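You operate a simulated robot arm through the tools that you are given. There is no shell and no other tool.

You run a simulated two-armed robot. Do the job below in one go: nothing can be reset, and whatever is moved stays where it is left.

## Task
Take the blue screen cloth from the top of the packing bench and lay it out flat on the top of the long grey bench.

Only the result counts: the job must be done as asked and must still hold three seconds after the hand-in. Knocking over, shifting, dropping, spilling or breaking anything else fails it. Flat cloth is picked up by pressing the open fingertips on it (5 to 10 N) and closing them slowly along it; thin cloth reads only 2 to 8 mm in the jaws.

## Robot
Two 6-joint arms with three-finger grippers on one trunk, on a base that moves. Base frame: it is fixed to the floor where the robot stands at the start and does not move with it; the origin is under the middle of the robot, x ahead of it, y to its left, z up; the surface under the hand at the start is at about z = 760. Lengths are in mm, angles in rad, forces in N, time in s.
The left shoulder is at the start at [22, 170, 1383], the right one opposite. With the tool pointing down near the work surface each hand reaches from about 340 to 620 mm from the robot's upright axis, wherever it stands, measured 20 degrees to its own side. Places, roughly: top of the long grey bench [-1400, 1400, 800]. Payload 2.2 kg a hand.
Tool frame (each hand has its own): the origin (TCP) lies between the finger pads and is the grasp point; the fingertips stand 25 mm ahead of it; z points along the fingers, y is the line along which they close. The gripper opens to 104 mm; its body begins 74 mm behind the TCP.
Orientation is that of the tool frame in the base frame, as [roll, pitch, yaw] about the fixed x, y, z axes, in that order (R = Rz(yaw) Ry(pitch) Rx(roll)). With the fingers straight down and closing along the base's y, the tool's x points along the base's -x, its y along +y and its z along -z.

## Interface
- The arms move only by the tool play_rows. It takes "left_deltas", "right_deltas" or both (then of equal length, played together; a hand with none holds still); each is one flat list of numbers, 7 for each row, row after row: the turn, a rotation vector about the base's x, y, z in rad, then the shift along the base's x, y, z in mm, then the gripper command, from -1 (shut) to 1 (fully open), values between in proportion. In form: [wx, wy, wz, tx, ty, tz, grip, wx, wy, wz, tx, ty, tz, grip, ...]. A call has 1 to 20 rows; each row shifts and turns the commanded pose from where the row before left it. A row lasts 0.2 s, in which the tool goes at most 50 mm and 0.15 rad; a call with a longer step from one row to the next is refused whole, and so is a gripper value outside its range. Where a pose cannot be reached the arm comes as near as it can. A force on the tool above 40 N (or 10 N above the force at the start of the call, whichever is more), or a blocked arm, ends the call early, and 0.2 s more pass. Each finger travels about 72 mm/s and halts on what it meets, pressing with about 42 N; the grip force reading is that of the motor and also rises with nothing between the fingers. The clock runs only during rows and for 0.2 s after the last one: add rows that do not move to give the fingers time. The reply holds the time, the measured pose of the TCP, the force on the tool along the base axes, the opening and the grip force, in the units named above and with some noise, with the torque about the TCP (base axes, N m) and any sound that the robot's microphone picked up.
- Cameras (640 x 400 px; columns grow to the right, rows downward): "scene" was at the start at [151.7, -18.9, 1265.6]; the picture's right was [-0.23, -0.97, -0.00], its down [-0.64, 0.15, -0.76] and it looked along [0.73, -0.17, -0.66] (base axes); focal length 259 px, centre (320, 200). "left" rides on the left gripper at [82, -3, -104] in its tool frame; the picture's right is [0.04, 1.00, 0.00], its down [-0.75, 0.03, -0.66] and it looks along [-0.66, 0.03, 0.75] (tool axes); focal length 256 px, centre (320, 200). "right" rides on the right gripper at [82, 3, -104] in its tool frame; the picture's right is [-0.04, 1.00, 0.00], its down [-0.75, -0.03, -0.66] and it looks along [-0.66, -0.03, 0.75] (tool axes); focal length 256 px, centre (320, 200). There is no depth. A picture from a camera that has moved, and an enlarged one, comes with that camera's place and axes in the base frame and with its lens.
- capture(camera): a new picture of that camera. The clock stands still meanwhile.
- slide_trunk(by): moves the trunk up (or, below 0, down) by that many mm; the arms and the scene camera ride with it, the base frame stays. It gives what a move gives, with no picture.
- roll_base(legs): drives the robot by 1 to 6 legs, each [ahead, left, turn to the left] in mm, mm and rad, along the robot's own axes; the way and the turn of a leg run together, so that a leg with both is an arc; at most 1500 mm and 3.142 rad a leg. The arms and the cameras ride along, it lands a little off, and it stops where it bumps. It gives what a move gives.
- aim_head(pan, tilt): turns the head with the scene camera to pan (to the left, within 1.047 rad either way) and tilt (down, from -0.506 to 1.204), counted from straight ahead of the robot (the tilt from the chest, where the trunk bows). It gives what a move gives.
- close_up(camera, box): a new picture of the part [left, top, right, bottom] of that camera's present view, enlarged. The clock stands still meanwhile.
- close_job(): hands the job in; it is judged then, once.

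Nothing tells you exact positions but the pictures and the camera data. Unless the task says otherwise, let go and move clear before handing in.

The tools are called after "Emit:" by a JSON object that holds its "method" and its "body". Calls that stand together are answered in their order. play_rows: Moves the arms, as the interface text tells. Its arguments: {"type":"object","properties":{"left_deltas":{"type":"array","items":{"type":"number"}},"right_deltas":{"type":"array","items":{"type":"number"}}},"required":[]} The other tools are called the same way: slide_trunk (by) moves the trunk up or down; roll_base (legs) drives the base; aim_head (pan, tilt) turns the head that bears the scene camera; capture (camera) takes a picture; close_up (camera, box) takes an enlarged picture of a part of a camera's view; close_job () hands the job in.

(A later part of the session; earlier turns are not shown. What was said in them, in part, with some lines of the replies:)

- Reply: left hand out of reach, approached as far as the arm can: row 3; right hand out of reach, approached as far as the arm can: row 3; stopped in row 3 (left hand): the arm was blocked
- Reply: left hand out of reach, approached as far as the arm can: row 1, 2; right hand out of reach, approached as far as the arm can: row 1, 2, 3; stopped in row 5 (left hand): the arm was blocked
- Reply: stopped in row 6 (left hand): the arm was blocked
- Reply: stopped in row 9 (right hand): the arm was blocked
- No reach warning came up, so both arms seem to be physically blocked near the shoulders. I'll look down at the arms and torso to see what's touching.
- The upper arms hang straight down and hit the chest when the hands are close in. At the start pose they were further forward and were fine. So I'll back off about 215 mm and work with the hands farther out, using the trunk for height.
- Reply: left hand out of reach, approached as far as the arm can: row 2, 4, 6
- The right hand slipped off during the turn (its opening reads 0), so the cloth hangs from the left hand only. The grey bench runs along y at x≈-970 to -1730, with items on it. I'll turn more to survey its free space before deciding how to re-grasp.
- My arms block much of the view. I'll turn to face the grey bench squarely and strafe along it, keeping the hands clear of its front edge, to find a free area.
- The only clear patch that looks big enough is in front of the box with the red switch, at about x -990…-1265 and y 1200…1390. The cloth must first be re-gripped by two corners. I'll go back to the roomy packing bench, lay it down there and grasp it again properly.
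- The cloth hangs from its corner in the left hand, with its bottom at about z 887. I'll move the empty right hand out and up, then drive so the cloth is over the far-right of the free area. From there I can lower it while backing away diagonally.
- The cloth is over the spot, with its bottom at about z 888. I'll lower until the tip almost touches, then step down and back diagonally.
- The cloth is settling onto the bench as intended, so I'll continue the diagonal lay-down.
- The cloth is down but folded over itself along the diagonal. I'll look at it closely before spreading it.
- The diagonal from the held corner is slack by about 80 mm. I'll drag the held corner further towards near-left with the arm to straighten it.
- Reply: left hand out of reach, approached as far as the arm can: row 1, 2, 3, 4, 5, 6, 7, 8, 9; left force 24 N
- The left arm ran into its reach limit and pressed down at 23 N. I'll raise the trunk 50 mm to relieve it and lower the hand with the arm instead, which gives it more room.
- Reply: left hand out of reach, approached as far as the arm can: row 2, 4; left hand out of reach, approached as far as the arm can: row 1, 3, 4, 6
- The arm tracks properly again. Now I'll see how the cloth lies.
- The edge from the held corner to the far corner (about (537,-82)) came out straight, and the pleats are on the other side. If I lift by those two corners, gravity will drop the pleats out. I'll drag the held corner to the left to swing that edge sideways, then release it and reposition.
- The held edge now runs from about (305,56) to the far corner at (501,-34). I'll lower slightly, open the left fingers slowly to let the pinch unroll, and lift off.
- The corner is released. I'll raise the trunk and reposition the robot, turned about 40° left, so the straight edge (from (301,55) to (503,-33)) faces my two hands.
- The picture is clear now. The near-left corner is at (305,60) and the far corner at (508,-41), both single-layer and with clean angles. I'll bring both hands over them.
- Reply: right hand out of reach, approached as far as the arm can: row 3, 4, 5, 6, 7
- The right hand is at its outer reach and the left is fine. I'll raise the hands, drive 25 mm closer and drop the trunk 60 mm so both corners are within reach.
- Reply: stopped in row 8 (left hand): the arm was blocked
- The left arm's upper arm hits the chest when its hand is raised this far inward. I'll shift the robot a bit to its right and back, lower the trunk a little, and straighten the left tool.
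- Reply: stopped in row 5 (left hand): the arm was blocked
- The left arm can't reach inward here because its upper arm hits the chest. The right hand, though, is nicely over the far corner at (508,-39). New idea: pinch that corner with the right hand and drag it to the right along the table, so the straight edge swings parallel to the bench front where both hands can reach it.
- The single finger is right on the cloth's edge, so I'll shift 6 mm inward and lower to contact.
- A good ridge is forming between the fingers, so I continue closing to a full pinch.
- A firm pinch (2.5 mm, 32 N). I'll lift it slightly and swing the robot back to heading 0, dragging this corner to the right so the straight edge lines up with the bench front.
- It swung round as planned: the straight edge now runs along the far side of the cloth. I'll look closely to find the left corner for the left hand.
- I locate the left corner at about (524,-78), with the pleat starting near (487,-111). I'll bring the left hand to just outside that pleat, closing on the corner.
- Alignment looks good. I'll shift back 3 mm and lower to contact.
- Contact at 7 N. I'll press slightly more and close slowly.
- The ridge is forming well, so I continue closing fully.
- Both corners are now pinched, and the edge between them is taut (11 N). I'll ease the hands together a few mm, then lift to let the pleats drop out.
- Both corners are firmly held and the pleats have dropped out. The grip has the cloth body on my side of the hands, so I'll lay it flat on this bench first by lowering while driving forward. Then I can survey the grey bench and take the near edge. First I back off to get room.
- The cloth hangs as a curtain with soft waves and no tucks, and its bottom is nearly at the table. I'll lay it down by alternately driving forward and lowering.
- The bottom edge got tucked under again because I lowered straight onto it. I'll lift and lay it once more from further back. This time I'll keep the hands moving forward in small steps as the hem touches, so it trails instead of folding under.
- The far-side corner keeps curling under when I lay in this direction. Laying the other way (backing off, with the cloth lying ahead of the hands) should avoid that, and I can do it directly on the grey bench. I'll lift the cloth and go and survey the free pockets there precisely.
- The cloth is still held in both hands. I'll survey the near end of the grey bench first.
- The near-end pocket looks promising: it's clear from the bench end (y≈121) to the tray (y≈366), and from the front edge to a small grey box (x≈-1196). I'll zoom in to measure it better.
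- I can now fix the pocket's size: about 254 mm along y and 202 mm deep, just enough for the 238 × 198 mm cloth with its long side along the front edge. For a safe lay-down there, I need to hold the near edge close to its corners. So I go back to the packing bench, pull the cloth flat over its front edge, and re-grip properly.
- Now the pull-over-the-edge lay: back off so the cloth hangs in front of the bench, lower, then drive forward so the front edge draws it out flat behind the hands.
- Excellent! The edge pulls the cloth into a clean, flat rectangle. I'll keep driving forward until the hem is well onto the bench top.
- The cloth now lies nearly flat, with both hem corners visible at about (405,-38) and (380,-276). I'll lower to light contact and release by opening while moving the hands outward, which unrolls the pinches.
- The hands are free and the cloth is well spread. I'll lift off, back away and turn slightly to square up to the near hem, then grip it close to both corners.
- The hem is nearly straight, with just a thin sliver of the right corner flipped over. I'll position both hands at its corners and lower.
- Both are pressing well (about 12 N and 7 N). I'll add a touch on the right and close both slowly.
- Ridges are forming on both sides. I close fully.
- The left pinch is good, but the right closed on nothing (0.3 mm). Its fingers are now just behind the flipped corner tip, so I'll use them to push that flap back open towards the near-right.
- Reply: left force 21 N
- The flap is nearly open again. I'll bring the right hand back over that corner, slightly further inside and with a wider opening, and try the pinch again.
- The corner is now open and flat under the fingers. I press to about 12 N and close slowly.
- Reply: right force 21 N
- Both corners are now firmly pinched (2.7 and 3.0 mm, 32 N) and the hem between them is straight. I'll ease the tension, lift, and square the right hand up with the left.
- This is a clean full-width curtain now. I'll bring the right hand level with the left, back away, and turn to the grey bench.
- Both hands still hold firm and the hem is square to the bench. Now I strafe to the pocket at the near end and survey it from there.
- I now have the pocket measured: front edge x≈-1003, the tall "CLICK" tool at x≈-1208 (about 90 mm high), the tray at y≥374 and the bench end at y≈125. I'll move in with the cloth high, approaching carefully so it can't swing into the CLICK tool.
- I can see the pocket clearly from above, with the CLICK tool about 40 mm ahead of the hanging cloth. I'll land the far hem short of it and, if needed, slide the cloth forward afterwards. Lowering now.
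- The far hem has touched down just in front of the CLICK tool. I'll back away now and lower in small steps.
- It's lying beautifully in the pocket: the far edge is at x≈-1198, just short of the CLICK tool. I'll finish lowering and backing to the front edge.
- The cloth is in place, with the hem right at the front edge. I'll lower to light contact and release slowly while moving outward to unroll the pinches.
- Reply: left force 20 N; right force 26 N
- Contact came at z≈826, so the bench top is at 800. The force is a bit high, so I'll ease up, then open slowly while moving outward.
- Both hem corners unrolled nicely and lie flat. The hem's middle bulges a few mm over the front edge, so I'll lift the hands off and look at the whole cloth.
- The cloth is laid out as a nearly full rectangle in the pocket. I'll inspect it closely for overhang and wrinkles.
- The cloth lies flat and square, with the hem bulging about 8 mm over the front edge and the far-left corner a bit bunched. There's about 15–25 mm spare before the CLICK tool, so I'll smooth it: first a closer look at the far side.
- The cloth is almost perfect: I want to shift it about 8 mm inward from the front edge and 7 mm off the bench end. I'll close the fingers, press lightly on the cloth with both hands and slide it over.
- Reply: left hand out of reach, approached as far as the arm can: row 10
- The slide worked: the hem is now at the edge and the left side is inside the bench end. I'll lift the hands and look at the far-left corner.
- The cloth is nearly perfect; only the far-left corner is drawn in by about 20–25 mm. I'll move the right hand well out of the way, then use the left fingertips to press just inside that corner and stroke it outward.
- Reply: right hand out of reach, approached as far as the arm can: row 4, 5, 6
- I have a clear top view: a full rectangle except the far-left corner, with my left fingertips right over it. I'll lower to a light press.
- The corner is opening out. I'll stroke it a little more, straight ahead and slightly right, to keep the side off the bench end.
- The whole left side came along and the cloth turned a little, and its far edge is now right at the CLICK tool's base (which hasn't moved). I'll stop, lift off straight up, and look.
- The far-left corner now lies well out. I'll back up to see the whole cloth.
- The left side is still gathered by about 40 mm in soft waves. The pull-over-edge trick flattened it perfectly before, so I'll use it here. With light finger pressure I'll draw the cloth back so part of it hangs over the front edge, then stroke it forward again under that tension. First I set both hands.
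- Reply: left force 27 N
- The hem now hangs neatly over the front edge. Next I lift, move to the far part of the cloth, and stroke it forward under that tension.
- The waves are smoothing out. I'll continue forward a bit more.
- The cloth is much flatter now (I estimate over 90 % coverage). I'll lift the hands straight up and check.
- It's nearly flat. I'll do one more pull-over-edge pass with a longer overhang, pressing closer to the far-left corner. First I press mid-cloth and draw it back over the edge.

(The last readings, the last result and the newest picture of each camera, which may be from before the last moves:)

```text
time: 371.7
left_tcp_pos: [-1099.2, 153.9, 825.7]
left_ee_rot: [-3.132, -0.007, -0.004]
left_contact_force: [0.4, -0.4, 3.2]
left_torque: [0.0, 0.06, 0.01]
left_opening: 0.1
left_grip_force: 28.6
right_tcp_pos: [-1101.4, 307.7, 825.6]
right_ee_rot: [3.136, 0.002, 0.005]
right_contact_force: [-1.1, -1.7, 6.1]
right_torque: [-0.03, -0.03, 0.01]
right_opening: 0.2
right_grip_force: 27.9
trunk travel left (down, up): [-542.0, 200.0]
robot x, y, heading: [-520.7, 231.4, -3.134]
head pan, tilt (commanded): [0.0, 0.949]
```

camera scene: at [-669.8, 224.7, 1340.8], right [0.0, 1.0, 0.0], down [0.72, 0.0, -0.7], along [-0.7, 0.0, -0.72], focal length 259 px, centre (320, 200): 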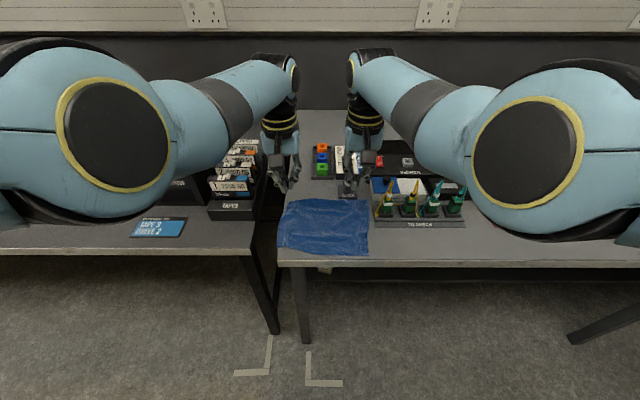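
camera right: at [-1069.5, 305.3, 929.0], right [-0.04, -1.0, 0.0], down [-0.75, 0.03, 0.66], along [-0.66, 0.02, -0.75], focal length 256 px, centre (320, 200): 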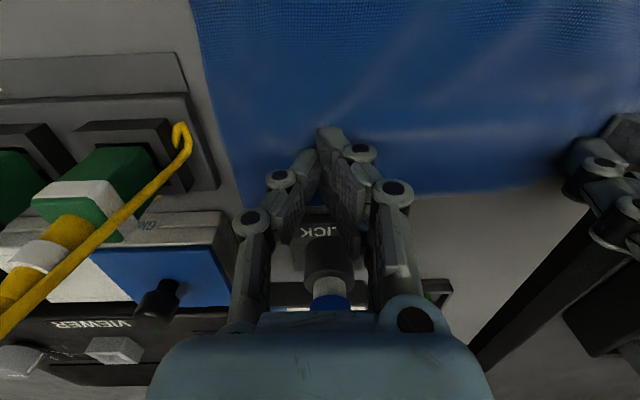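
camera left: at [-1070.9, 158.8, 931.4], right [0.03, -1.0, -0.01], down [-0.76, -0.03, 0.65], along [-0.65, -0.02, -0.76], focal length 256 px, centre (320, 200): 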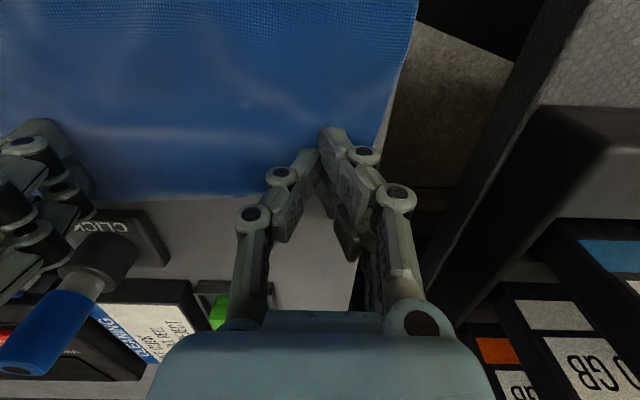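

Emit:
{"method": "play_rows", "body": {"left_deltas": [0, 0, 0, 0, 0, -0.8, -1, 0, 0, 0, 0, 0, 0, -1], "right_deltas": [0, 0, 0, 0, 0, -0.3, -1, 0, 0, 0, 0, 0, 0, -1]}}

Emit:
{"method": "roll_base", "body": {"legs": [[-65, 0, 0]]}}

Emit:
{"method": "close_up", "body": {"camera": "scene", "box": [240, 90, 400, 230]}}

```text
time: 372.3
left_tcp_pos: [-1099.2, 154.5, 825.6]
left_ee_rot: [-3.132, -0.005, -0.003]
left_contact_force: [0.2, 0.1, 7.9]
left_torque: [-0.05, 0.09, 0.03]
left_opening: 0.0
left_grip_force: 28.2
right_tcp_pos: [-1101.5, 306.6, 825.6]
right_ee_rot: [3.137, 0.004, 0.004]
right_contact_force: [-0.9, -1.2, 9.2]
right_torque: [-0.06, 0.0, -0.04]
right_opening: 0.0
right_grip_force: 28.9
trunk travel left (down, up): [-542.0, 200.0]
robot x, y, heading: [-520.2, 228.2, -3.143]
head pan, tilt (commanded): [0.0, 0.949]
```

```text
time: 373.3
left_tcp_pos: [-1032.9, 155.9, 825.7]
left_ee_rot: [-3.134, -0.004, -0.007]
left_contact_force: [-1.7, 0.6, 7.7]
left_torque: [-0.05, 0.17, -0.03]
left_opening: 0.1
left_grip_force: 28.6
right_tcp_pos: [-1033.3, 307.2, 824.8]
right_ee_rot: [3.136, 0.005, 0.005]
right_contact_force: [-2.1, -1.0, 11.3]
right_torque: [0.01, 0.0, 0.03]
right_opening: 0.0
right_grip_force: 28.5
trunk travel left (down, up): [-542.0, 200.0]
robot x, y, heading: [-455.3, 230.0, -3.128]
head pan, tilt (commanded): [0.0, 0.949]
```

```text
2.86 times, centred on (320, 160) of scene
camera zoom: at [-598.2, 228.9, 1214.0], right [0.0, 1.0, 0.0], down [0.81, 0.0, -0.58], along [-0.58, 0.0, -0.81], focal length 740 px, centre (320, 314)
```

zoom: 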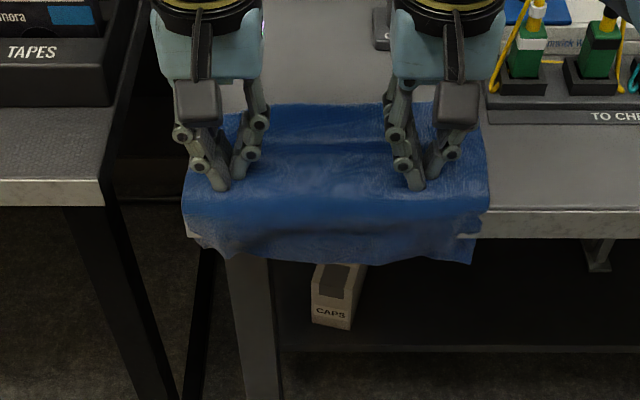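

Emit:
{"method": "play_rows", "body": {"left_deltas": [0, 0, 0, 0, 0, 6, -1, 0, 0, 0, 0, 3, 8, -1, 0, 0, 0, 0, 3, 8, -1], "right_deltas": [0, 0, 0, 0, 0, 6, -1, 0, 0, 0, 0, 0, 8, -1, 0, 0, 0, 0, 0, 8, -1]}}

Emit:
{"method": "roll_base", "body": {"legs": [[50, 0, -0.01]]}}

Emit:
{"method": "close_up", "body": {"camera": "scene", "box": [240, 110, 400, 240]}}

Emit:
{"method": "capture", "body": {"camera": "left"}}

```text
time: 374.1
left_tcp_pos: [-1035.3, 161.1, 845.7]
left_ee_rot: [-3.135, -0.006, -0.005]
left_contact_force: [-0.1, 0.1, 0.4]
left_torque: [0.0, -0.02, 0.04]
left_opening: 0.0
left_grip_force: 28.1
right_tcp_pos: [-1036.1, 308.2, 847.0]
right_ee_rot: [3.136, 0.003, 0.003]
right_contact_force: [0.0, 0.3, 0.0]
right_torque: [0.02, 0.01, -0.02]
right_opening: 0.0
right_grip_force: 28.4
trunk travel left (down, up): [-542.0, 200.0]
robot x, y, heading: [-453.1, 230.6, -3.135]
head pan, tilt (commanded): [0.0, 0.949]
```

```text
time: 375.0
left_tcp_pos: [-1088.4, 166.5, 844.8]
left_ee_rot: [-3.134, -0.009, -0.013]
left_contact_force: [-1.0, 0.2, 0.0]
left_torque: [-0.01, -0.03, 0.01]
left_opening: 0.0
left_grip_force: 28.1
right_tcp_pos: [-1087.1, 313.8, 844.5]
right_ee_rot: [3.137, 0.0, -0.005]
right_contact_force: [-1.3, -0.3, -0.1]
right_torque: [0.01, -0.03, 0.02]
right_opening: 0.0
right_grip_force: 28.5
trunk travel left (down, up): [-542.0, 200.0]
robot x, y, heading: [-504.1, 225.1, 3.138]
head pan, tilt (commanded): [0.0, 0.949]
```

```text
3.08 times, centred on (320, 175) of scene
camera zoom: at [-653.4, 230.5, 1213.4], right [0.01, 1.0, 0.0], down [0.81, 0.0, -0.58], along [-0.58, 0.0, -0.81], focal length 797 px, centre (320, 277)
```

zoom: 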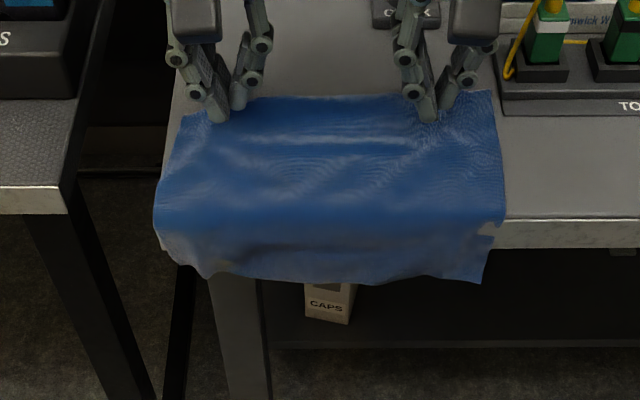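

```text
taken
camera left: at [-1008.5, 169.5, 949.9], right [0.03, -1.0, -0.01], down [-0.76, -0.02, 0.65], along [-0.65, -0.01, -0.76], focal length 256 px, centre (320, 200)
```

left: 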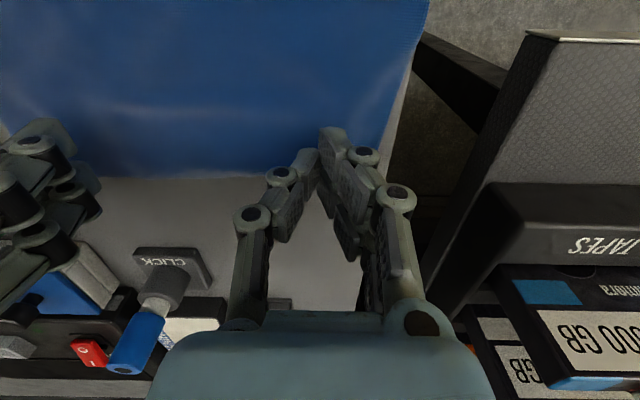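

Emit:
{"method": "play_rows", "body": {"left_deltas": [0, 0, 0, 0, -5, -4, -1, 0, 0, 0, 0, -5, -6, -1, 0, 0, 0, 0, -3, -5, -1, 0, 0, 0, 0, 0, -2, -1, 0, 0, 0, 0, 0, -1.5, -1, 0, 0, 0, 0, 0, 0, -1], "right_deltas": [0, 0, 0, 0, -2, -4, -1, 0, 0, 0, 0, -2, -6, -1, 0, 0, 0, 0, -2, -5, -1, 0, 0, 0, 0, 0, -2, -1, 0, 0, 0, 0, 0, -1.5, -1, 0, 0, 0, 0, 0, 0, -1]}}

Emit:
{"method": "play_rows", "body": {"left_deltas": [0, 0, 0, 0, 0, -0.8, -1, 0, 0, 0, 0, 0, -0.5, -1, 0, 0, 0, 0, 0, 0, -1], "right_deltas": [0, 0, 0, 0, 0, -0.8, -1, 0, 0, 0, 0, 0, -0.5, -1, 0, 0, 0, 0, 0, 0, -1]}}

```text
time: 376.4
left_tcp_pos: [-1087.4, 153.1, 826.6]
left_ee_rot: [-3.132, -0.008, -0.014]
left_contact_force: [0.6, 0.0, 0.3]
left_torque: [-0.02, 0.03, 0.0]
left_opening: 0.0
left_grip_force: 28.4
right_tcp_pos: [-1086.3, 309.4, 826.6]
right_ee_rot: [3.137, 0.004, -0.006]
right_contact_force: [0.1, 0.2, 0.3]
right_torque: [-0.02, 0.0, -0.04]
right_opening: 0.0
right_grip_force: 28.4
trunk travel left (down, up): [-542.0, 200.0]
robot x, y, heading: [-503.3, 228.7, 3.141]
head pan, tilt (commanded): [0.0, 0.949]
```

```text
time: 377.2
left_tcp_pos: [-1087.4, 155.1, 826.3]
left_ee_rot: [-3.133, -0.006, -0.013]
left_contact_force: [-0.4, -0.2, 2.5]
left_torque: [-0.01, -0.01, -0.01]
left_opening: 0.0
left_grip_force: 28.5
right_tcp_pos: [-1087.1, 308.4, 825.5]
right_ee_rot: [3.136, 0.002, -0.005]
right_contact_force: [0.8, -0.7, 0.5]
right_torque: [0.03, 0.01, -0.02]
right_opening: 0.1
right_grip_force: 29.0
trunk travel left (down, up): [-542.0, 200.0]
robot x, y, heading: [-507.0, 227.1, 3.131]
head pan, tilt (commanded): [0.0, 0.949]
```

Emit:
{"method": "play_rows", "body": {"left_deltas": [0, 0, 0, 0, 0, -0.8, -1, 0, 0, 0, 0, 0, -0.4, -1, 0, 0, 0, 0, 0, 0, -1], "right_deltas": [0, 0, 0, 0, 0, -0.8, -1, 0, 0, 0, 0, 0, -0.5, -1, 0, 0, 0, 0, 0, 0, -1]}}

```text
time: 378.0
left_tcp_pos: [-1086.7, 153.9, 824.7]
left_ee_rot: [-3.134, -0.004, -0.014]
left_contact_force: [-0.9, -1.2, 12.5]
left_torque: [-0.08, -0.03, -0.02]
left_opening: 0.1
left_grip_force: 28.4
right_tcp_pos: [-1085.7, 308.7, 825.6]
right_ee_rot: [3.135, 0.004, -0.006]
right_contact_force: [-0.1, 0.7, 1.1]
right_torque: [-0.03, 0.02, 0.0]
right_opening: 0.0
right_grip_force: 28.6
trunk travel left (down, up): [-542.0, 200.0]
robot x, y, heading: [-501.9, 225.5, 3.141]
head pan, tilt (commanded): [0.0, 0.949]
```

Emit:
{"method": "play_rows", "body": {"right_deltas": [0, 0, 0, 0, 0, -0.7, -1, 0, 0, 0, 0, 0, -0.3, -1, 0, 0, 0, 0, 0, 0, -1]}}

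Emit:
{"method": "roll_base", "body": {"legs": [[35, 2, 0]]}}

Emit:
{"method": "close_up", "body": {"camera": "scene", "box": [240, 110, 400, 240]}}

```text
time: 378.8
left_tcp_pos: [-1086.8, 154.0, 826.3]
left_ee_rot: [-3.133, -0.005, -0.015]
left_contact_force: [-2.7, 0.1, 13.9]
left_torque: [-0.06, -0.02, -0.05]
left_opening: 0.0
left_grip_force: 28.1
right_tcp_pos: [-1084.7, 308.7, 825.0]
right_ee_rot: [3.138, 0.008, -0.006]
right_contact_force: [-1.8, -0.4, 11.1]
right_torque: [-0.06, 0.02, 0.02]
right_opening: 0.0
right_grip_force: 27.8
trunk travel left (down, up): [-542.0, 200.0]
robot x, y, heading: [-502.7, 224.1, 3.139]
head pan, tilt (commanded): [0.0, 0.949]
```

```text
time: 379.7
left_tcp_pos: [-1119.7, 152.3, 824.9]
left_ee_rot: [-3.133, -0.006, -0.016]
left_contact_force: [2.3, -0.4, 11.9]
left_torque: [-0.05, -0.11, 0.03]
left_opening: 0.1
left_grip_force: 28.9
right_tcp_pos: [-1119.9, 306.7, 825.6]
right_ee_rot: [3.137, 0.006, -0.006]
right_contact_force: [3.6, 1.0, 16.8]
right_torque: [0.01, -0.17, 0.02]
right_opening: 0.1
right_grip_force: 28.4
trunk travel left (down, up): [-542.0, 200.0]
robot x, y, heading: [-542.6, 228.2, 3.14]
head pan, tilt (commanded): [0.0, 0.949]
```

```text
3.08 times, centred on (320, 175) of scene
camera zoom: at [-682.9, 228.5, 1214.3], right [0.01, 1.0, 0.0], down [0.81, 0.0, -0.58], along [-0.58, 0.0, -0.81], focal length 797 px, centre (320, 277)
```

zoom: 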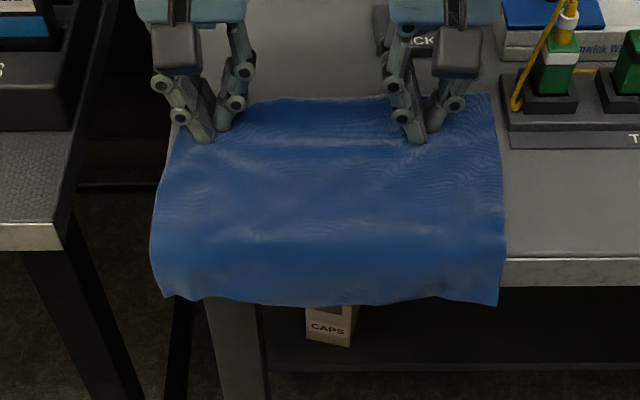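

Emit:
{"method": "roll_base", "body": {"legs": [[22, -6, 0]]}}

Emit:
{"method": "roll_base", "body": {"legs": [[12, -3, 0]]}}

Emit:
{"method": "close_up", "body": {"camera": "scene", "box": [240, 110, 400, 240]}}

Emit:
{"method": "capture", "body": {"camera": "left"}}

Emit:
{"method": "capture", "body": {"camera": "right"}}

```text
time: 380.5
left_tcp_pos: [-1141.5, 159.9, 825.4]
left_ee_rot: [-3.135, -0.006, -0.017]
left_contact_force: [2.0, -1.6, 11.6]
left_torque: [-0.07, -0.12, 0.01]
left_opening: 0.0
left_grip_force: 28.3
right_tcp_pos: [-1139.5, 312.1, 826.1]
right_ee_rot: [3.136, 0.006, -0.008]
right_contact_force: [1.6, -1.3, 11.5]
right_torque: [-0.01, -0.12, 0.01]
right_opening: 0.1
right_grip_force: 28.3
trunk travel left (down, up): [-542.0, 200.0]
robot x, y, heading: [-561.2, 231.1, 3.134]
head pan, tilt (commanded): [0.0, 0.949]
```

```text
time: 381.2
left_tcp_pos: [-1154.1, 160.5, 827.3]
left_ee_rot: [-3.133, -0.007, -0.014]
left_contact_force: [1.1, -1.4, 9.0]
left_torque: [-0.11, -0.1, -0.03]
left_opening: 0.1
left_grip_force: 28.5
right_tcp_pos: [-1154.2, 315.8, 826.2]
right_ee_rot: [3.135, 0.007, -0.006]
right_contact_force: [2.4, -0.3, 7.2]
right_torque: [0.01, -0.08, -0.01]
right_opening: 0.1
right_grip_force: 28.2
trunk travel left (down, up): [-542.0, 200.0]
robot x, y, heading: [-572.7, 237.0, 3.142]
head pan, tilt (commanded): [0.0, 0.949]
```

```text
3.08 times, centred on (320, 175) of scene
camera zoom: at [-717.9, 237.9, 1214.1], right [0.01, 1.0, 0.0], down [0.81, 0.0, -0.58], along [-0.58, 0.0, -0.81], focal length 797 px, centre (320, 277)
```

zoom: 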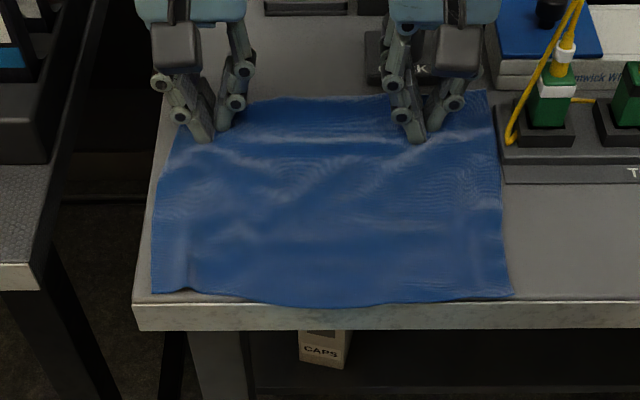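

```text
taken
camera left: at [-1074.3, 163.9, 931.3], right [0.03, -1.0, -0.01], down [-0.76, -0.02, 0.65], along [-0.65, -0.01, -0.76], focal length 256 px, centre (320, 200)
```

left: 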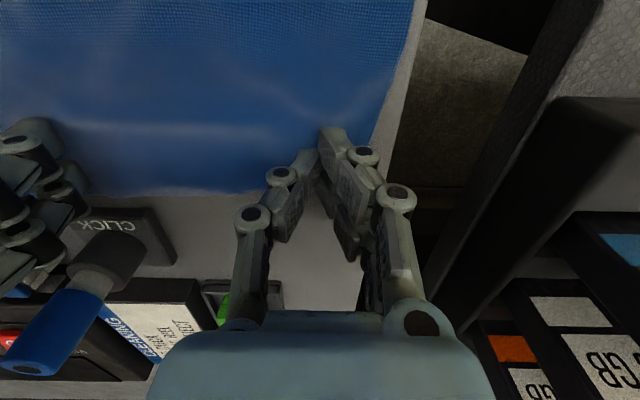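

```text
taken
camera right: at [-1070.4, 313.0, 928.9], right [-0.05, -1.0, 0.01], down [-0.75, 0.04, 0.66], along [-0.66, 0.03, -0.75], focal length 256 px, centre (320, 200)
```

right: 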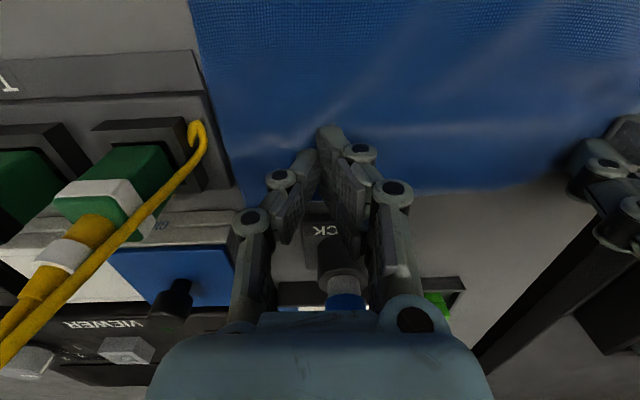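

The cloth is well placed now, inside the bench on all sides. I'll lift off and inspect the near-left corner closely, since the left side still measures short.

Emit:
{"method": "play_rows", "body": {"left_deltas": [0, 0, 0, 0, 0, 8, -1, 0, 0, 0, 0, 0, 12, -1, 0, 0, 0, 0, 0, 14, -1], "right_deltas": [0, 0, 0, 0, 0, 8, -1, 0, 0, 0, 0, 0, 12, -1, 0, 0, 0, 0, 0, 14, -1]}}

Emit:
{"method": "slide_trunk", "body": {"by": 60}}

Emit:
{"method": "roll_base", "body": {"legs": [[-150, 0, 0]]}}

Emit:
{"method": "close_up", "body": {"camera": "left", "box": [60, 60, 400, 280]}}

Emit:
{"method": "close_up", "body": {"camera": "right", "box": [240, 60, 580, 280]}}

Emit:
{"method": "close_up", "body": {"camera": "scene", "box": [255, 70, 405, 175]}}

```text
time: 382.0
left_tcp_pos: [-1154.9, 161.8, 859.5]
left_ee_rot: [-3.135, -0.007, -0.014]
left_contact_force: [0.4, 0.3, -0.3]
left_torque: [0.01, 0.01, 0.01]
left_opening: 0.0
left_grip_force: 28.7
right_tcp_pos: [-1152.3, 316.2, 859.8]
right_ee_rot: [3.137, 0.003, -0.005]
right_contact_force: [-0.5, 0.5, 0.4]
right_torque: [-0.02, 0.04, 0.0]
right_opening: 0.0
right_grip_force: 28.1
trunk travel left (down, up): [-542.0, 200.0]
robot x, y, heading: [-574.3, 232.8, 3.141]
head pan, tilt (commanded): [0.0, 0.949]
```

```text
time: 383.0
left_tcp_pos: [-1156.4, 160.6, 918.9]
left_ee_rot: [-3.135, -0.008, -0.016]
left_contact_force: [0.6, -0.7, -0.5]
left_torque: [0.01, 0.02, -0.02]
left_opening: 0.0
left_grip_force: 28.1
right_tcp_pos: [-1154.8, 315.0, 918.9]
right_ee_rot: [3.135, 0.004, -0.008]
right_contact_force: [-0.1, 0.9, -0.2]
right_torque: [-0.04, 0.06, -0.02]
right_opening: 0.0
right_grip_force: 28.2
trunk travel left (down, up): [-602.0, 140.0]
robot x, y, heading: [-578.5, 236.5, 3.138]
head pan, tilt (commanded): [0.0, 0.949]
```

```text
time: 384.4
left_tcp_pos: [-1005.0, 161.0, 919.5]
left_ee_rot: [-3.134, -0.008, -0.016]
left_contact_force: [0.8, -0.2, -0.1]
left_torque: [-0.03, 0.03, 0.04]
left_opening: 0.0
left_grip_force: 28.6
right_tcp_pos: [-1002.1, 315.4, 920.1]
right_ee_rot: [3.135, 0.005, -0.007]
right_contact_force: [0.3, 0.6, 0.8]
right_torque: [-0.04, 0.02, 0.02]
right_opening: 0.0
right_grip_force: 28.4
trunk travel left (down, up): [-602.0, 140.0]
robot x, y, heading: [-422.8, 234.1, 3.139]
head pan, tilt (commanded): [0.0, 0.949]
```

```text
1.82 times, centred on (230, 170) of left
camera zoom: at [-923.7, 163.4, 1025.2], right [0.02, -1.0, -0.01], down [-0.76, -0.02, 0.65], along [-0.65, -0.01, -0.76], focal length 465 px, centre (484, 254)
```

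zoom: 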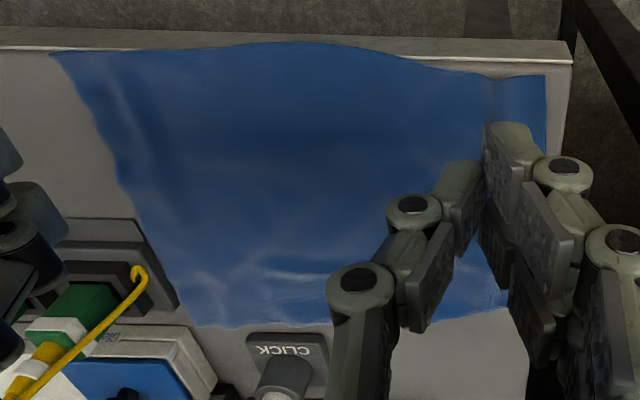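

```text
1.82 times, centred on (410, 170) of right
camera zoom: at [-919.8, 312.4, 1022.8], right [-0.05, -1.0, 0.01], down [-0.75, 0.04, 0.66], along [-0.66, 0.03, -0.75], focal length 465 px, centre (156, 254)
```

zoom: 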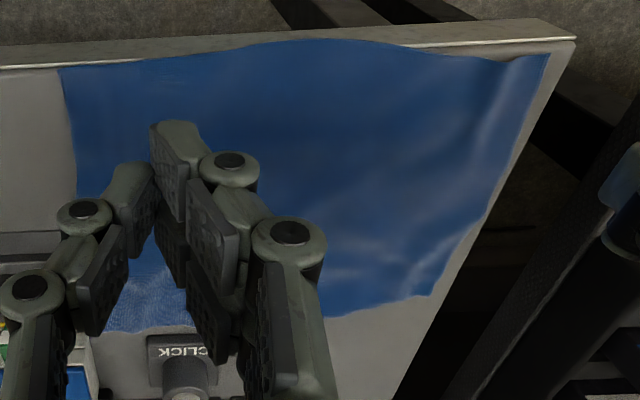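

```text
3.81 times, centred on (330, 122) of scene
camera zoom: at [-566.7, 237.0, 1274.4], right [0.01, 1.0, 0.0], down [0.81, -0.01, -0.58], along [-0.58, 0.0, -0.81], focal length 986 px, centre (282, 495)
```

zoom: 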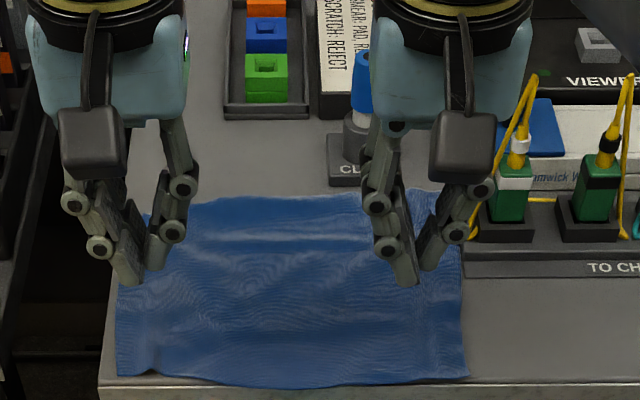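

The cloth lies flat with only soft, low waves. The one thing left is the hem's middle, which pokes about 6 mm over the front edge. I'll press both sides once more and slide the left side about 18 mm and the right about 4 mm away from the edge.

Emit:
{"method": "play_rows", "body": {"left_deltas": [0, 0, 0, 5, 0, 0, -1, 0, 0, 0, 5, 0, 0, -1, 0, 0, 0, 5, 0, 0, -1], "right_deltas": [0, 0, 0, 5, -1, 0, -1, 0, 0, 0, 5, -1, 0, -1, 0, 0, 0, 5, -1, 0, -1]}}

Emit:
{"method": "roll_base", "body": {"legs": [[120, 0, 0.008]]}}

Emit:
{"method": "slide_trunk", "body": {"by": -62}}

Emit:
{"method": "play_rows", "body": {"left_deltas": [0, 0, 0, 0, 0, -8, -1, 0, 0, 0, 0, 0, -8, -1, 0, 0, 0, 0, 0, -8, -1, 0, 0, 0, 0, 0, -5, -1, 0, 0, 0, 0, 0, 0, -1], "right_deltas": [0, 0, 0, 0, 0, -8, -1, 0, 0, 0, 0, 0, -8, -1, 0, 0, 0, 0, 0, -8, -1, 0, 0, 0, 0, 0, -5, -1, 0, 0, 0, 0, 0, 0, -1]}}

```text
time: 385.2
left_tcp_pos: [-990.8, 162.0, 918.0]
left_ee_rot: [-3.133, -0.009, -0.016]
left_contact_force: [0.6, 0.0, 0.0]
left_torque: [-0.03, 0.0, 0.0]
left_opening: 0.1
left_grip_force: 28.5
right_tcp_pos: [-987.5, 313.3, 919.7]
right_ee_rot: [3.135, 0.005, -0.006]
right_contact_force: [0.0, -0.5, -0.5]
right_torque: [-0.02, 0.01, -0.01]
right_opening: 0.0
right_grip_force: 28.5
trunk travel left (down, up): [-602.0, 140.0]
robot x, y, heading: [-425.1, 233.6, 3.138]
head pan, tilt (commanded): [0.0, 0.949]
```

```text
time: 386.4
left_tcp_pos: [-1110.0, 157.1, 918.1]
left_ee_rot: [-3.134, -0.008, -0.006]
left_contact_force: [-1.0, 1.0, 0.7]
left_torque: [0.01, -0.02, 0.02]
left_opening: 0.0
left_grip_force: 28.2
right_tcp_pos: [-1111.3, 307.2, 918.3]
right_ee_rot: [3.138, 0.003, 0.001]
right_contact_force: [-0.3, -1.2, -0.8]
right_torque: [0.01, -0.05, 0.02]
right_opening: 0.2
right_grip_force: 28.0
trunk travel left (down, up): [-602.0, 140.0]
robot x, y, heading: [-543.1, 234.2, -3.138]
head pan, tilt (commanded): [0.0, 0.949]
```

```text
time: 387.4
left_tcp_pos: [-1110.5, 156.3, 857.7]
left_ee_rot: [-3.135, -0.009, -0.007]
left_contact_force: [0.1, -0.4, -0.2]
left_torque: [0.0, -0.03, 0.02]
left_opening: 0.0
left_grip_force: 28.5
right_tcp_pos: [-1109.9, 308.0, 857.7]
right_ee_rot: [3.138, 0.003, 0.0]
right_contact_force: [0.3, 0.3, 0.5]
right_torque: [0.01, -0.01, -0.02]
right_opening: 0.0
right_grip_force: 28.2
trunk travel left (down, up): [-540.0, 202.0]
robot x, y, heading: [-544.0, 233.2, -3.138]
head pan, tilt (commanded): [0.0, 0.949]
```

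```text
time: 388.6
left_tcp_pos: [-1111.6, 155.5, 827.5]
left_ee_rot: [-3.135, -0.009, -0.007]
left_contact_force: [0.2, 0.2, 0.1]
left_torque: [-0.02, -0.02, -0.01]
left_opening: 0.0
left_grip_force: 28.7
right_tcp_pos: [-1109.8, 308.1, 827.3]
right_ee_rot: [3.136, 0.002, 0.003]
right_contact_force: [0.5, 0.1, 0.3]
right_torque: [-0.01, -0.02, 0.01]
right_opening: 0.1
right_grip_force: 29.2
trunk travel left (down, up): [-540.0, 202.0]
robot x, y, heading: [-543.9, 235.8, -3.138]
head pan, tilt (commanded): [0.0, 0.949]
```

Emit:
{"method": "play_rows", "body": {"left_deltas": [0, 0, 0, 0, 0, -1, -1, 0, 0, 0, 0, 0, -0.7, -1, 0, 0, 0, 0, 0, 0, -1], "right_deltas": [0, 0, 0, 0, 0, -1, -1, 0, 0, 0, 0, 0, -0.7, -1, 0, 0, 0, 0, 0, 0, -1]}}

Emit:
{"method": "play_rows", "body": {"left_deltas": [0, 0, 0, 0, 0, -0.6, -1, 0, 0, 0, 0, 0, 0, -1], "right_deltas": [0, 0, 0, 0, 0, -0.6, -1, 0, 0, 0, 0, 0, 0, -1]}}

```text
time: 389.4
left_tcp_pos: [-1110.8, 156.5, 826.6]
left_ee_rot: [-3.134, -0.008, -0.007]
left_contact_force: [0.6, 0.8, 0.4]
left_torque: [0.01, 0.0, -0.01]
left_opening: 0.1
left_grip_force: 28.7
right_tcp_pos: [-1110.4, 307.6, 826.7]
right_ee_rot: [3.139, 0.002, 0.002]
right_contact_force: [0.7, -0.2, -0.8]
right_torque: [-0.05, -0.04, 0.0]
right_opening: 0.1
right_grip_force: 28.0
trunk travel left (down, up): [-540.0, 202.0]
robot x, y, heading: [-546.0, 235.4, -3.136]
head pan, tilt (commanded): [0.0, 0.949]
```

```text
time: 390.1
left_tcp_pos: [-1112.2, 157.1, 825.8]
left_ee_rot: [-3.132, -0.005, -0.007]
left_contact_force: [-0.6, -0.5, 4.6]
left_torque: [-0.02, 0.07, 0.01]
left_opening: 0.1
left_grip_force: 28.7
right_tcp_pos: [-1109.4, 308.5, 825.1]
right_ee_rot: [3.138, 0.003, 0.001]
right_contact_force: [0.7, -0.8, 1.3]
right_torque: [0.0, -0.01, 0.0]
right_opening: 0.1
right_grip_force: 28.8
trunk travel left (down, up): [-540.0, 202.0]
robot x, y, heading: [-542.5, 239.4, -3.141]
head pan, tilt (commanded): [0.0, 0.949]
```

Emit:
{"method": "play_rows", "body": {"left_deltas": [0, 0, 0, 0, 0, -0.4, -1, 0, 0, 0, 0, 0, 0, -1, 0, 0, 0, 0, 0, 0, -1, 0, 0, 0, -2, 0, 0, -1, 0, 0, 0, -2, 0, 0, -1, 0, 0, 0, -2, 0, 0, -1, 0, 0, 0, -2, 0, 0, -1, 0, 0, 0, -2, 0, 0, -1, 0, 0, 0, -2, 0, 0, -1, 0, 0, 0, -2, 0, 0, -1, 0, 0, 0, -1, 0, 0, -1, 0, 0, 0, -1, 0, 0, -1, 0, 0, 0, 0, 0, 0, -1], "right_deltas": [0, 0, 0, 0, 0, -0.6, -1, 0, 0, 0, 0, 0, -0.5, -1, 0, 0, 0, 0, 0, 0, -1, 0, 0, 0, -0.5, 0, 0, -1, 0, 0, 0, -0.5, 0, 0, -1, 0, 0, 0, -0.5, 0, 0, -1, 0, 0, 0, -0.5, 0, 0, -1, 0, 0, 0, -0.5, 0, 0, -1, 0, 0, 0, -0.5, 0, 0, -1, 0, 0, 0, -0.5, 0, 0, -1, 0, 0, 0, -0.5, 0, 0, -1, 0, 0, 0, 0, 0, 0, -1, 0, 0, 0, 0, 0, 0, -1]}}

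Emit:
{"method": "close_up", "body": {"camera": "scene", "box": [240, 110, 400, 240]}}

```text
time: 392.9
left_tcp_pos: [-1125.7, 157.1, 826.0]
left_ee_rot: [-3.132, -0.007, -0.008]
left_contact_force: [-0.6, 0.4, 0.2]
left_torque: [-0.02, 0.01, 0.03]
left_opening: 0.0
left_grip_force: 28.1
right_tcp_pos: [-1113.1, 307.0, 825.3]
right_ee_rot: [3.135, 0.005, 0.003]
right_contact_force: [3.6, -0.8, 17.2]
right_torque: [-0.02, -0.14, -0.02]
right_opening: 0.2
right_grip_force: 28.3
trunk travel left (down, up): [-540.0, 202.0]
robot x, y, heading: [-545.3, 235.9, -3.139]
head pan, tilt (commanded): [0.0, 0.949]
```

```text
3.08 times, centred on (320, 175) of scene
camera zoom: at [-687.5, 235.8, 1212.0], right [0.0, 1.0, 0.0], down [0.81, 0.0, -0.58], along [-0.58, 0.0, -0.81], focal length 797 px, centre (320, 277)
```

zoom: 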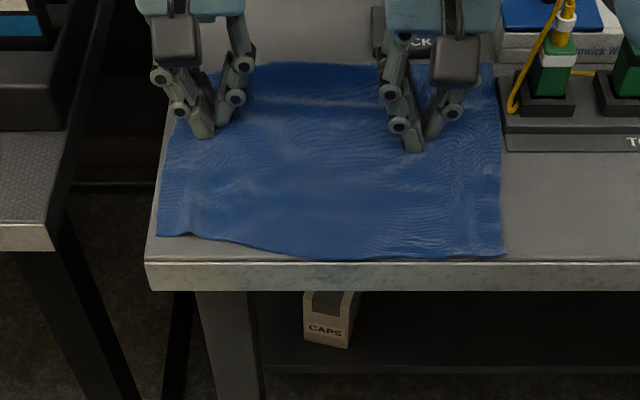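

Now the entire cloth is on the bench top, clear of the front edge, the bench end, the tray and the CLICK tool. I'll lift straight up and check the result.

Emit:
{"method": "play_rows", "body": {"left_deltas": [0, 0, 0, 0, 0, 8, -1, 0, 0, 0, 0, 0, 12, -1, 0, 0, 0, 0, 0, 14, -1], "right_deltas": [0, 0, 0, 0, 0, 8, -1, 0, 0, 0, 0, 0, 12, -1, 0, 0, 0, 0, 0, 14, -1]}}

Emit:
{"method": "slide_trunk", "body": {"by": 120}}

Emit:
{"method": "roll_base", "body": {"legs": [[-160, 0, 0]]}}

Emit:
{"method": "capture", "body": {"camera": "scene"}}

Emit:
{"method": "close_up", "body": {"camera": "left", "box": [60, 40, 380, 250]}}

Emit:
{"method": "close_up", "body": {"camera": "right", "box": [240, 40, 560, 250]}}

```text
time: 393.6
left_tcp_pos: [-1127.0, 157.0, 859.8]
left_ee_rot: [-3.132, -0.008, -0.008]
left_contact_force: [1.1, -0.3, 0.2]
left_torque: [0.0, -0.01, 0.0]
left_opening: 0.0
left_grip_force: 28.9
right_tcp_pos: [-1114.1, 308.0, 857.7]
right_ee_rot: [3.137, 0.003, 0.0]
right_contact_force: [0.5, 0.8, 0.1]
right_torque: [0.04, 0.01, 0.0]
right_opening: 0.2
right_grip_force: 27.7
trunk travel left (down, up): [-540.0, 202.0]
robot x, y, heading: [-544.3, 237.7, -3.136]
head pan, tilt (commanded): [0.0, 0.949]
```

```text
time: 395.1
left_tcp_pos: [-1126.9, 157.0, 979.3]
left_ee_rot: [-3.133, -0.008, -0.008]
left_contact_force: [-0.2, -0.4, -1.2]
left_torque: [0.0, -0.03, 0.0]
left_opening: 0.0
left_grip_force: 28.6
right_tcp_pos: [-1114.5, 308.5, 977.2]
right_ee_rot: [3.138, 0.005, 0.001]
right_contact_force: [-0.1, -0.2, -0.2]
right_torque: [-0.02, -0.02, -0.01]
right_opening: 0.0
right_grip_force: 28.8
trunk travel left (down, up): [-660.0, 82.0]
robot x, y, heading: [-543.5, 231.2, -3.143]
head pan, tilt (commanded): [0.0, 0.949]
```

```text
time: 396.6
left_tcp_pos: [-964.7, 156.8, 979.8]
left_ee_rot: [-3.135, -0.006, -0.006]
left_contact_force: [0.6, -0.2, -0.4]
left_torque: [-0.01, 0.02, 0.04]
left_opening: 0.0
left_grip_force: 28.2
right_tcp_pos: [-952.4, 308.1, 979.3]
right_ee_rot: [3.137, 0.003, 0.002]
right_contact_force: [-0.1, 0.3, 0.9]
right_torque: [-0.04, 0.03, 0.0]
right_opening: 0.0
right_grip_force: 28.7
trunk travel left (down, up): [-660.0, 82.0]
robot x, y, heading: [-384.3, 237.6, -3.135]
head pan, tilt (commanded): [0.0, 0.949]
```

```text
taken
camera scene: at [-526.1, 236.2, 1332.6], right [0.0, 1.0, 0.0], down [0.81, 0.0, -0.58], along [-0.58, 0.0, -0.81], focal length 259 px, centre (320, 200)
```

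scene: 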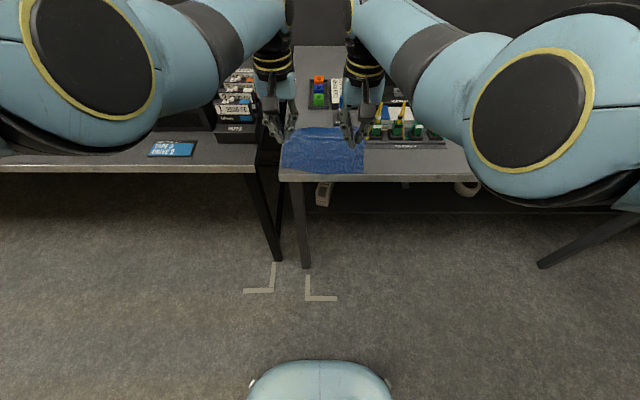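

```text
1.90 times, centred on (220, 145) of left
camera zoom: at [-884.3, 159.8, 1085.4], right [0.03, -1.0, -0.01], down [-0.76, -0.03, 0.65], along [-0.65, -0.02, -0.76], focal length 488 px, centre (510, 305)
```

zoom: 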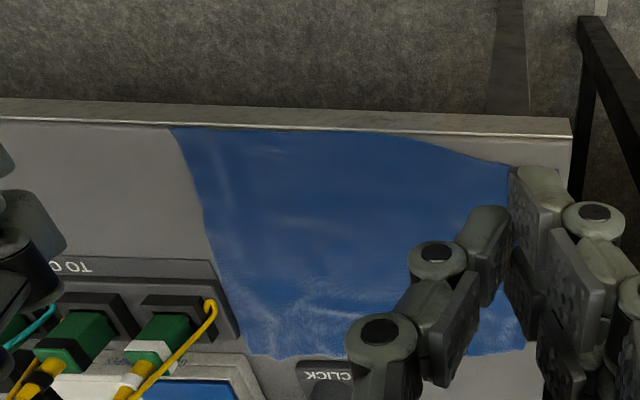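

```text
1.90 times, centred on (400, 145) of right
camera zoom: at [-869.0, 305.5, 1082.0], right [-0.04, -1.0, 0.01], down [-0.75, 0.03, 0.66], along [-0.66, 0.02, -0.75], focal length 488 px, centre (168, 305)
```

zoom: 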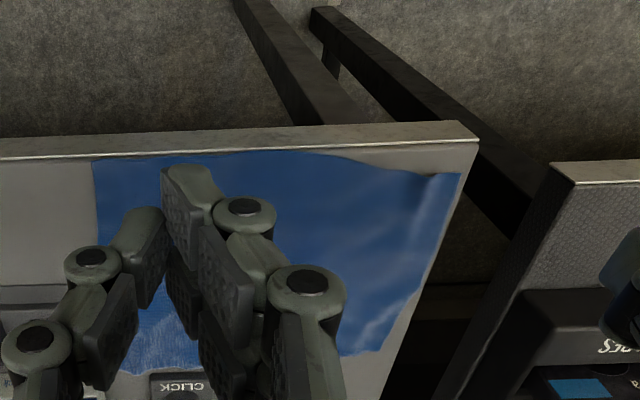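

Emit:
{"method": "roll_base", "body": {"legs": [[-130, 0, 0]]}}

Emit:
{"method": "aim_head", "body": {"pan": 0.0, "tilt": 0.72}}

Emit:
{"method": "capture", "body": {"camera": "scene"}}

Emit:
{"method": "close_up", "body": {"camera": "scene", "box": [265, 130, 385, 210]}}

```text
time: 397.9
left_tcp_pos: [-834.5, 157.0, 979.4]
left_ee_rot: [-3.133, -0.008, -0.008]
left_contact_force: [0.2, 0.5, 0.4]
left_torque: [0.01, 0.02, 0.0]
left_opening: 0.0
left_grip_force: 28.5
right_tcp_pos: [-822.2, 309.7, 979.6]
right_ee_rot: [3.135, 0.004, 0.001]
right_contact_force: [-0.4, 0.0, 0.6]
right_torque: [0.01, 0.0, -0.02]
right_opening: 0.0
right_grip_force: 27.2
trunk travel left (down, up): [-660.0, 82.0]
robot x, y, heading: [-250.2, 237.2, -3.138]
head pan, tilt (commanded): [0.0, 0.949]
```

```text
time: 398.6
left_tcp_pos: [-835.3, 156.9, 979.5]
left_ee_rot: [-3.133, -0.008, -0.005]
left_contact_force: [1.2, 0.7, 0.8]
left_torque: [0.0, -0.01, 0.02]
left_opening: 0.0
left_grip_force: 28.7
right_tcp_pos: [-823.6, 308.6, 978.6]
right_ee_rot: [3.138, 0.003, 0.001]
right_contact_force: [0.1, 0.2, -0.1]
right_torque: [0.0, -0.05, 0.0]
right_opening: 0.1
right_grip_force: 28.7
trunk travel left (down, up): [-660.0, 82.0]
robot x, y, heading: [-249.9, 239.3, -3.142]
head pan, tilt (commanded): [0.0, 0.721]
```

```text
taken
camera scene: at [-408.5, 236.6, 1350.3], right [0.0, 1.0, 0.0], down [0.66, 0.0, -0.75], along [-0.75, 0.0, -0.66], focal length 259 px, centre (320, 200)
```

scene: 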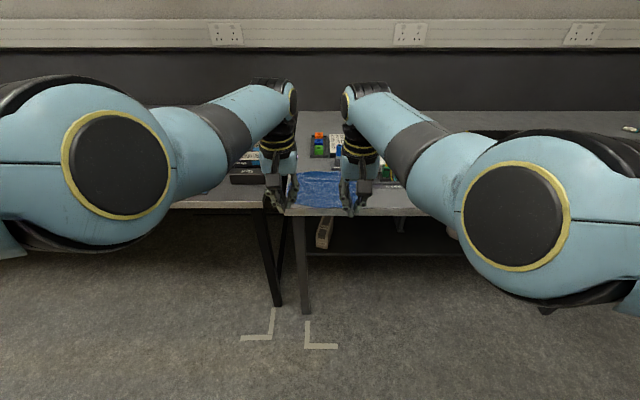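

```text
5.00 times, centred on (325, 170) of scene
camera zoom: at [-408.5, 236.6, 1350.3], right [0.0, 1.0, 0.0], down [0.66, 0.0, -0.75], along [-0.75, 0.0, -0.66], focal length 1295 px, centre (295, 350)
```

zoom: 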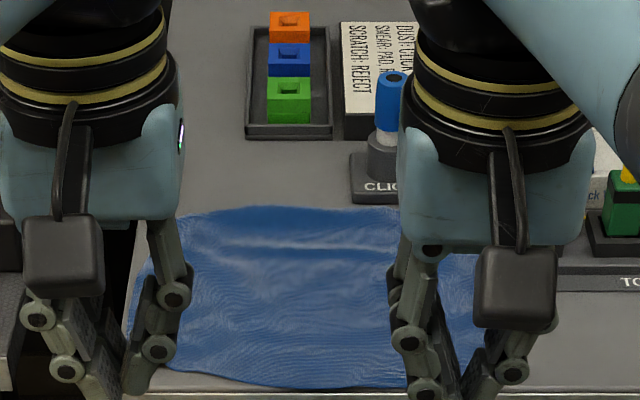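

Emit:
{"method": "play_rows", "body": {"left_deltas": [0, 0, 0, 3, -12, 0, -1, 0, 0, 0, 3, -14, 0, -1, 0, 0, 0, 3, -14, 0, -1, 0, 0, 0, 3, -14, 0, -1, 0, 0, 0, 3, -14, 0, -1, 0, 0, 0, 3, -14, 0, -1, 0, 0, 0, 3, -14, 0, -1, 0, 0, 0, 3, -14, 0, -1, 0, 0, 0, 3, -14, 0, -1], "right_deltas": [0, 0, 0, 3, 12, 0, -1, 0, 0, 0, 3, 14, 0, -1, 0, 0, 0, 3, 14, 0, -1, 0, 0, 0, 3, 14, 0, -1, 0, 0, 0, 3, 14, 0, -1, 0, 0, 0, 3, 14, 0, -1, 0, 0, 0, 3, 14, 0, -1, 0, 0, 0, 3, 14, 0, -1, 0, 0, 0, 3, 14, 0, -1]}}

Emit:
{"method": "close_up", "body": {"camera": "scene", "box": [265, 150, 385, 220]}}

Emit:
{"method": "capture", "body": {"camera": "scene"}}

```text
time: 400.6
left_tcp_pos: [-807.4, 33.9, 980.6]
left_ee_rot: [-3.131, -0.007, -0.007]
left_contact_force: [-0.2, -0.2, 1.7]
left_torque: [-0.02, 0.05, 0.01]
left_opening: 0.2
left_grip_force: 28.5
right_tcp_pos: [-794.6, 432.1, 978.8]
right_ee_rot: [3.137, 0.004, 0.0]
right_contact_force: [0.5, -0.3, -0.1]
right_torque: [0.02, 0.03, 0.02]
right_opening: 0.1
right_grip_force: 28.2
trunk travel left (down, up): [-660.0, 82.0]
robot x, y, heading: [-251.7, 233.6, -3.137]
head pan, tilt (commanded): [0.0, 0.721]
```

```text
5.33 times, centred on (325, 185) of scene
camera zoom: at [-408.0, 236.6, 1350.5], right [0.0, 1.0, 0.0], down [0.66, 0.0, -0.75], along [-0.75, 0.0, -0.66], focal length 1381 px, centre (293, 280)
```

zoom: 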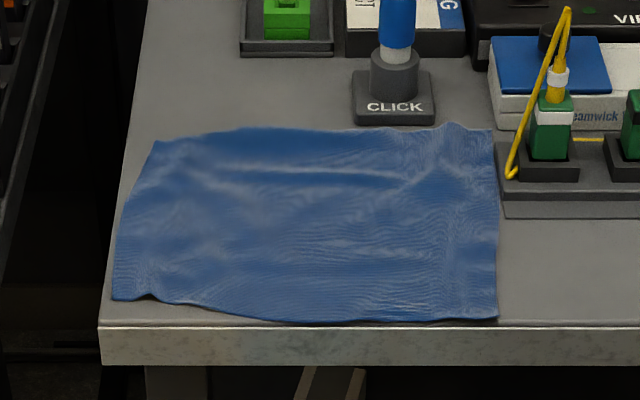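

```text
taken
camera scene: at [-408.0, 236.6, 1350.5], right [0.0, 1.0, 0.0], down [0.66, 0.0, -0.75], along [-0.75, 0.0, -0.66], focal length 259 px, centre (320, 200)
```

scene: 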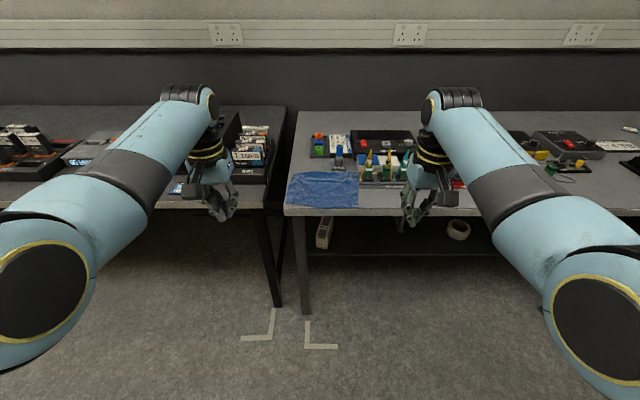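

The cloth now lies flat and entirely on the bench top. I'll check its right side against the tray and the corners once more at higher zoom.

Emit:
{"method": "close_up", "body": {"camera": "scene", "box": [325, 160, 385, 200]}}

Emit:
{"method": "close_up", "body": {"camera": "scene", "box": [280, 165, 340, 215]}}

Emit:
{"method": "capture", "body": {"camera": "left"}}

Emit:
{"method": "capture", "body": {"camera": "right"}}

```text
10.00 times, centred on (355, 180) of scene
camera zoom: at [-408.0, 236.6, 1350.5], right [0.0, 1.0, 0.0], down [0.66, 0.0, -0.75], along [-0.75, 0.0, -0.66], focal length 2589 px, centre (-30, 400)
```

zoom: 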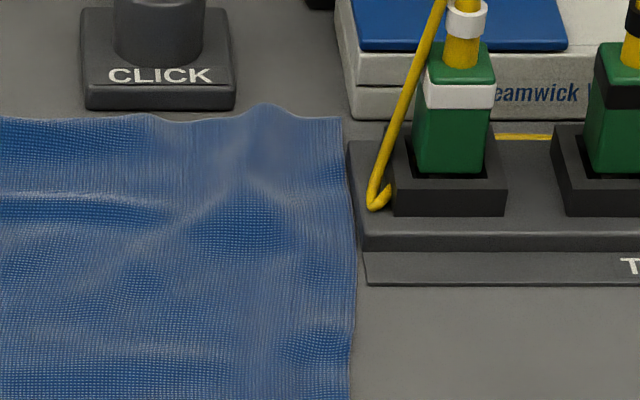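

```text
8.00 times, centred on (310, 190) of scene
camera zoom: at [-408.0, 236.6, 1350.5], right [0.0, 1.0, 0.0], down [0.66, 0.0, -0.75], along [-0.75, 0.0, -0.66], focal length 2071 px, centre (400, 280)
```

zoom: 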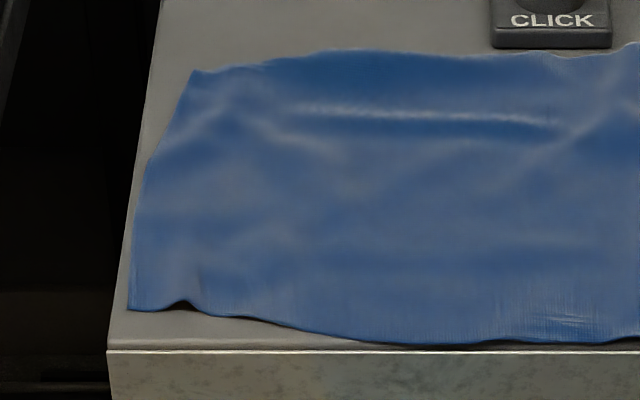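

```text
taken
camera left: at [-727.6, 36.4, 1085.1], right [0.03, -1.0, -0.01], down [-0.76, -0.03, 0.65], along [-0.65, -0.02, -0.76], focal length 256 px, centre (320, 200)
```

left: 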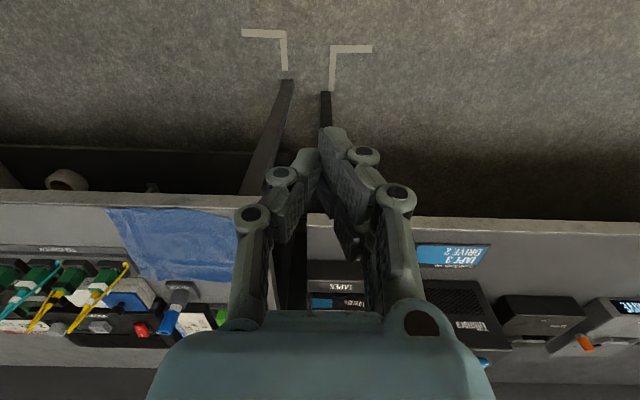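

```text
taken
camera right: at [-711.5, 430.4, 1083.0], right [-0.04, -1.0, 0.01], down [-0.75, 0.03, 0.66], along [-0.66, 0.02, -0.75], focal length 256 px, centre (320, 200)
```

right: 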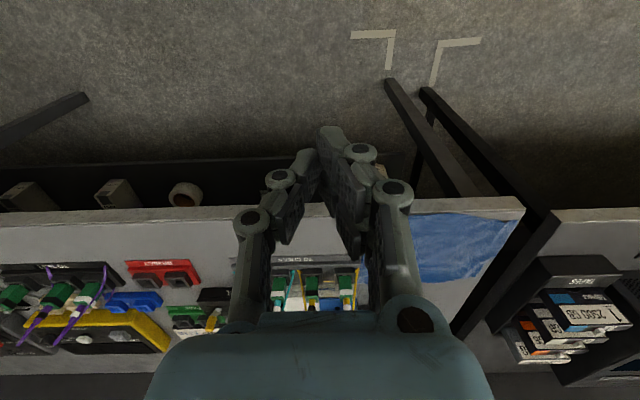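

The blue cloth lies flat on the grey bench top: all four corners are visible and no part hangs over an edge. Remaining waves look no higher than about 8 mm. The CLICK tool and the tray beside it haven't moved, and both hands are empty and well clear, so I'm handing in the job.

Emit:
{"method": "close_job", "body": {}}

```text
The job is handed in.
```

The blue cloth is now laid out on top of the long grey bench, at its near (left) end, and I've handed the job in. No result came back with the hand-in, so I don't know how it was judged.

- **Position:** the whole cloth is on the bench top. The middle of its front hem is the tightest spot, about 2 mm inside the front edge. The right side lies right beside the "TO CHECK" tray, and the far edge stops just short of the "CLICK" tool.
- **Flatness:** I estimate it covers about 90 % of its full size. The left side is still gathered, measuring about 160 mm instead of about 198 mm. A few soft waves remain, the highest about 8 mm, plus a small pucker at the near-left corner.
- **Other items:** in the last pictures the CLICK tool and tray are where they started. I saw nothing knocked over or shifted on either bench, but I didn't look at the packing bench again after the last pickup.
- **During the job:** the cloth slipped out of one hand on the first carry, so I went back to the packing bench to spread and re-grip it. Early on, the left hand pressed on the packing bench with about 23 N through the cloth.

Both hands are empty and clear of the bench.
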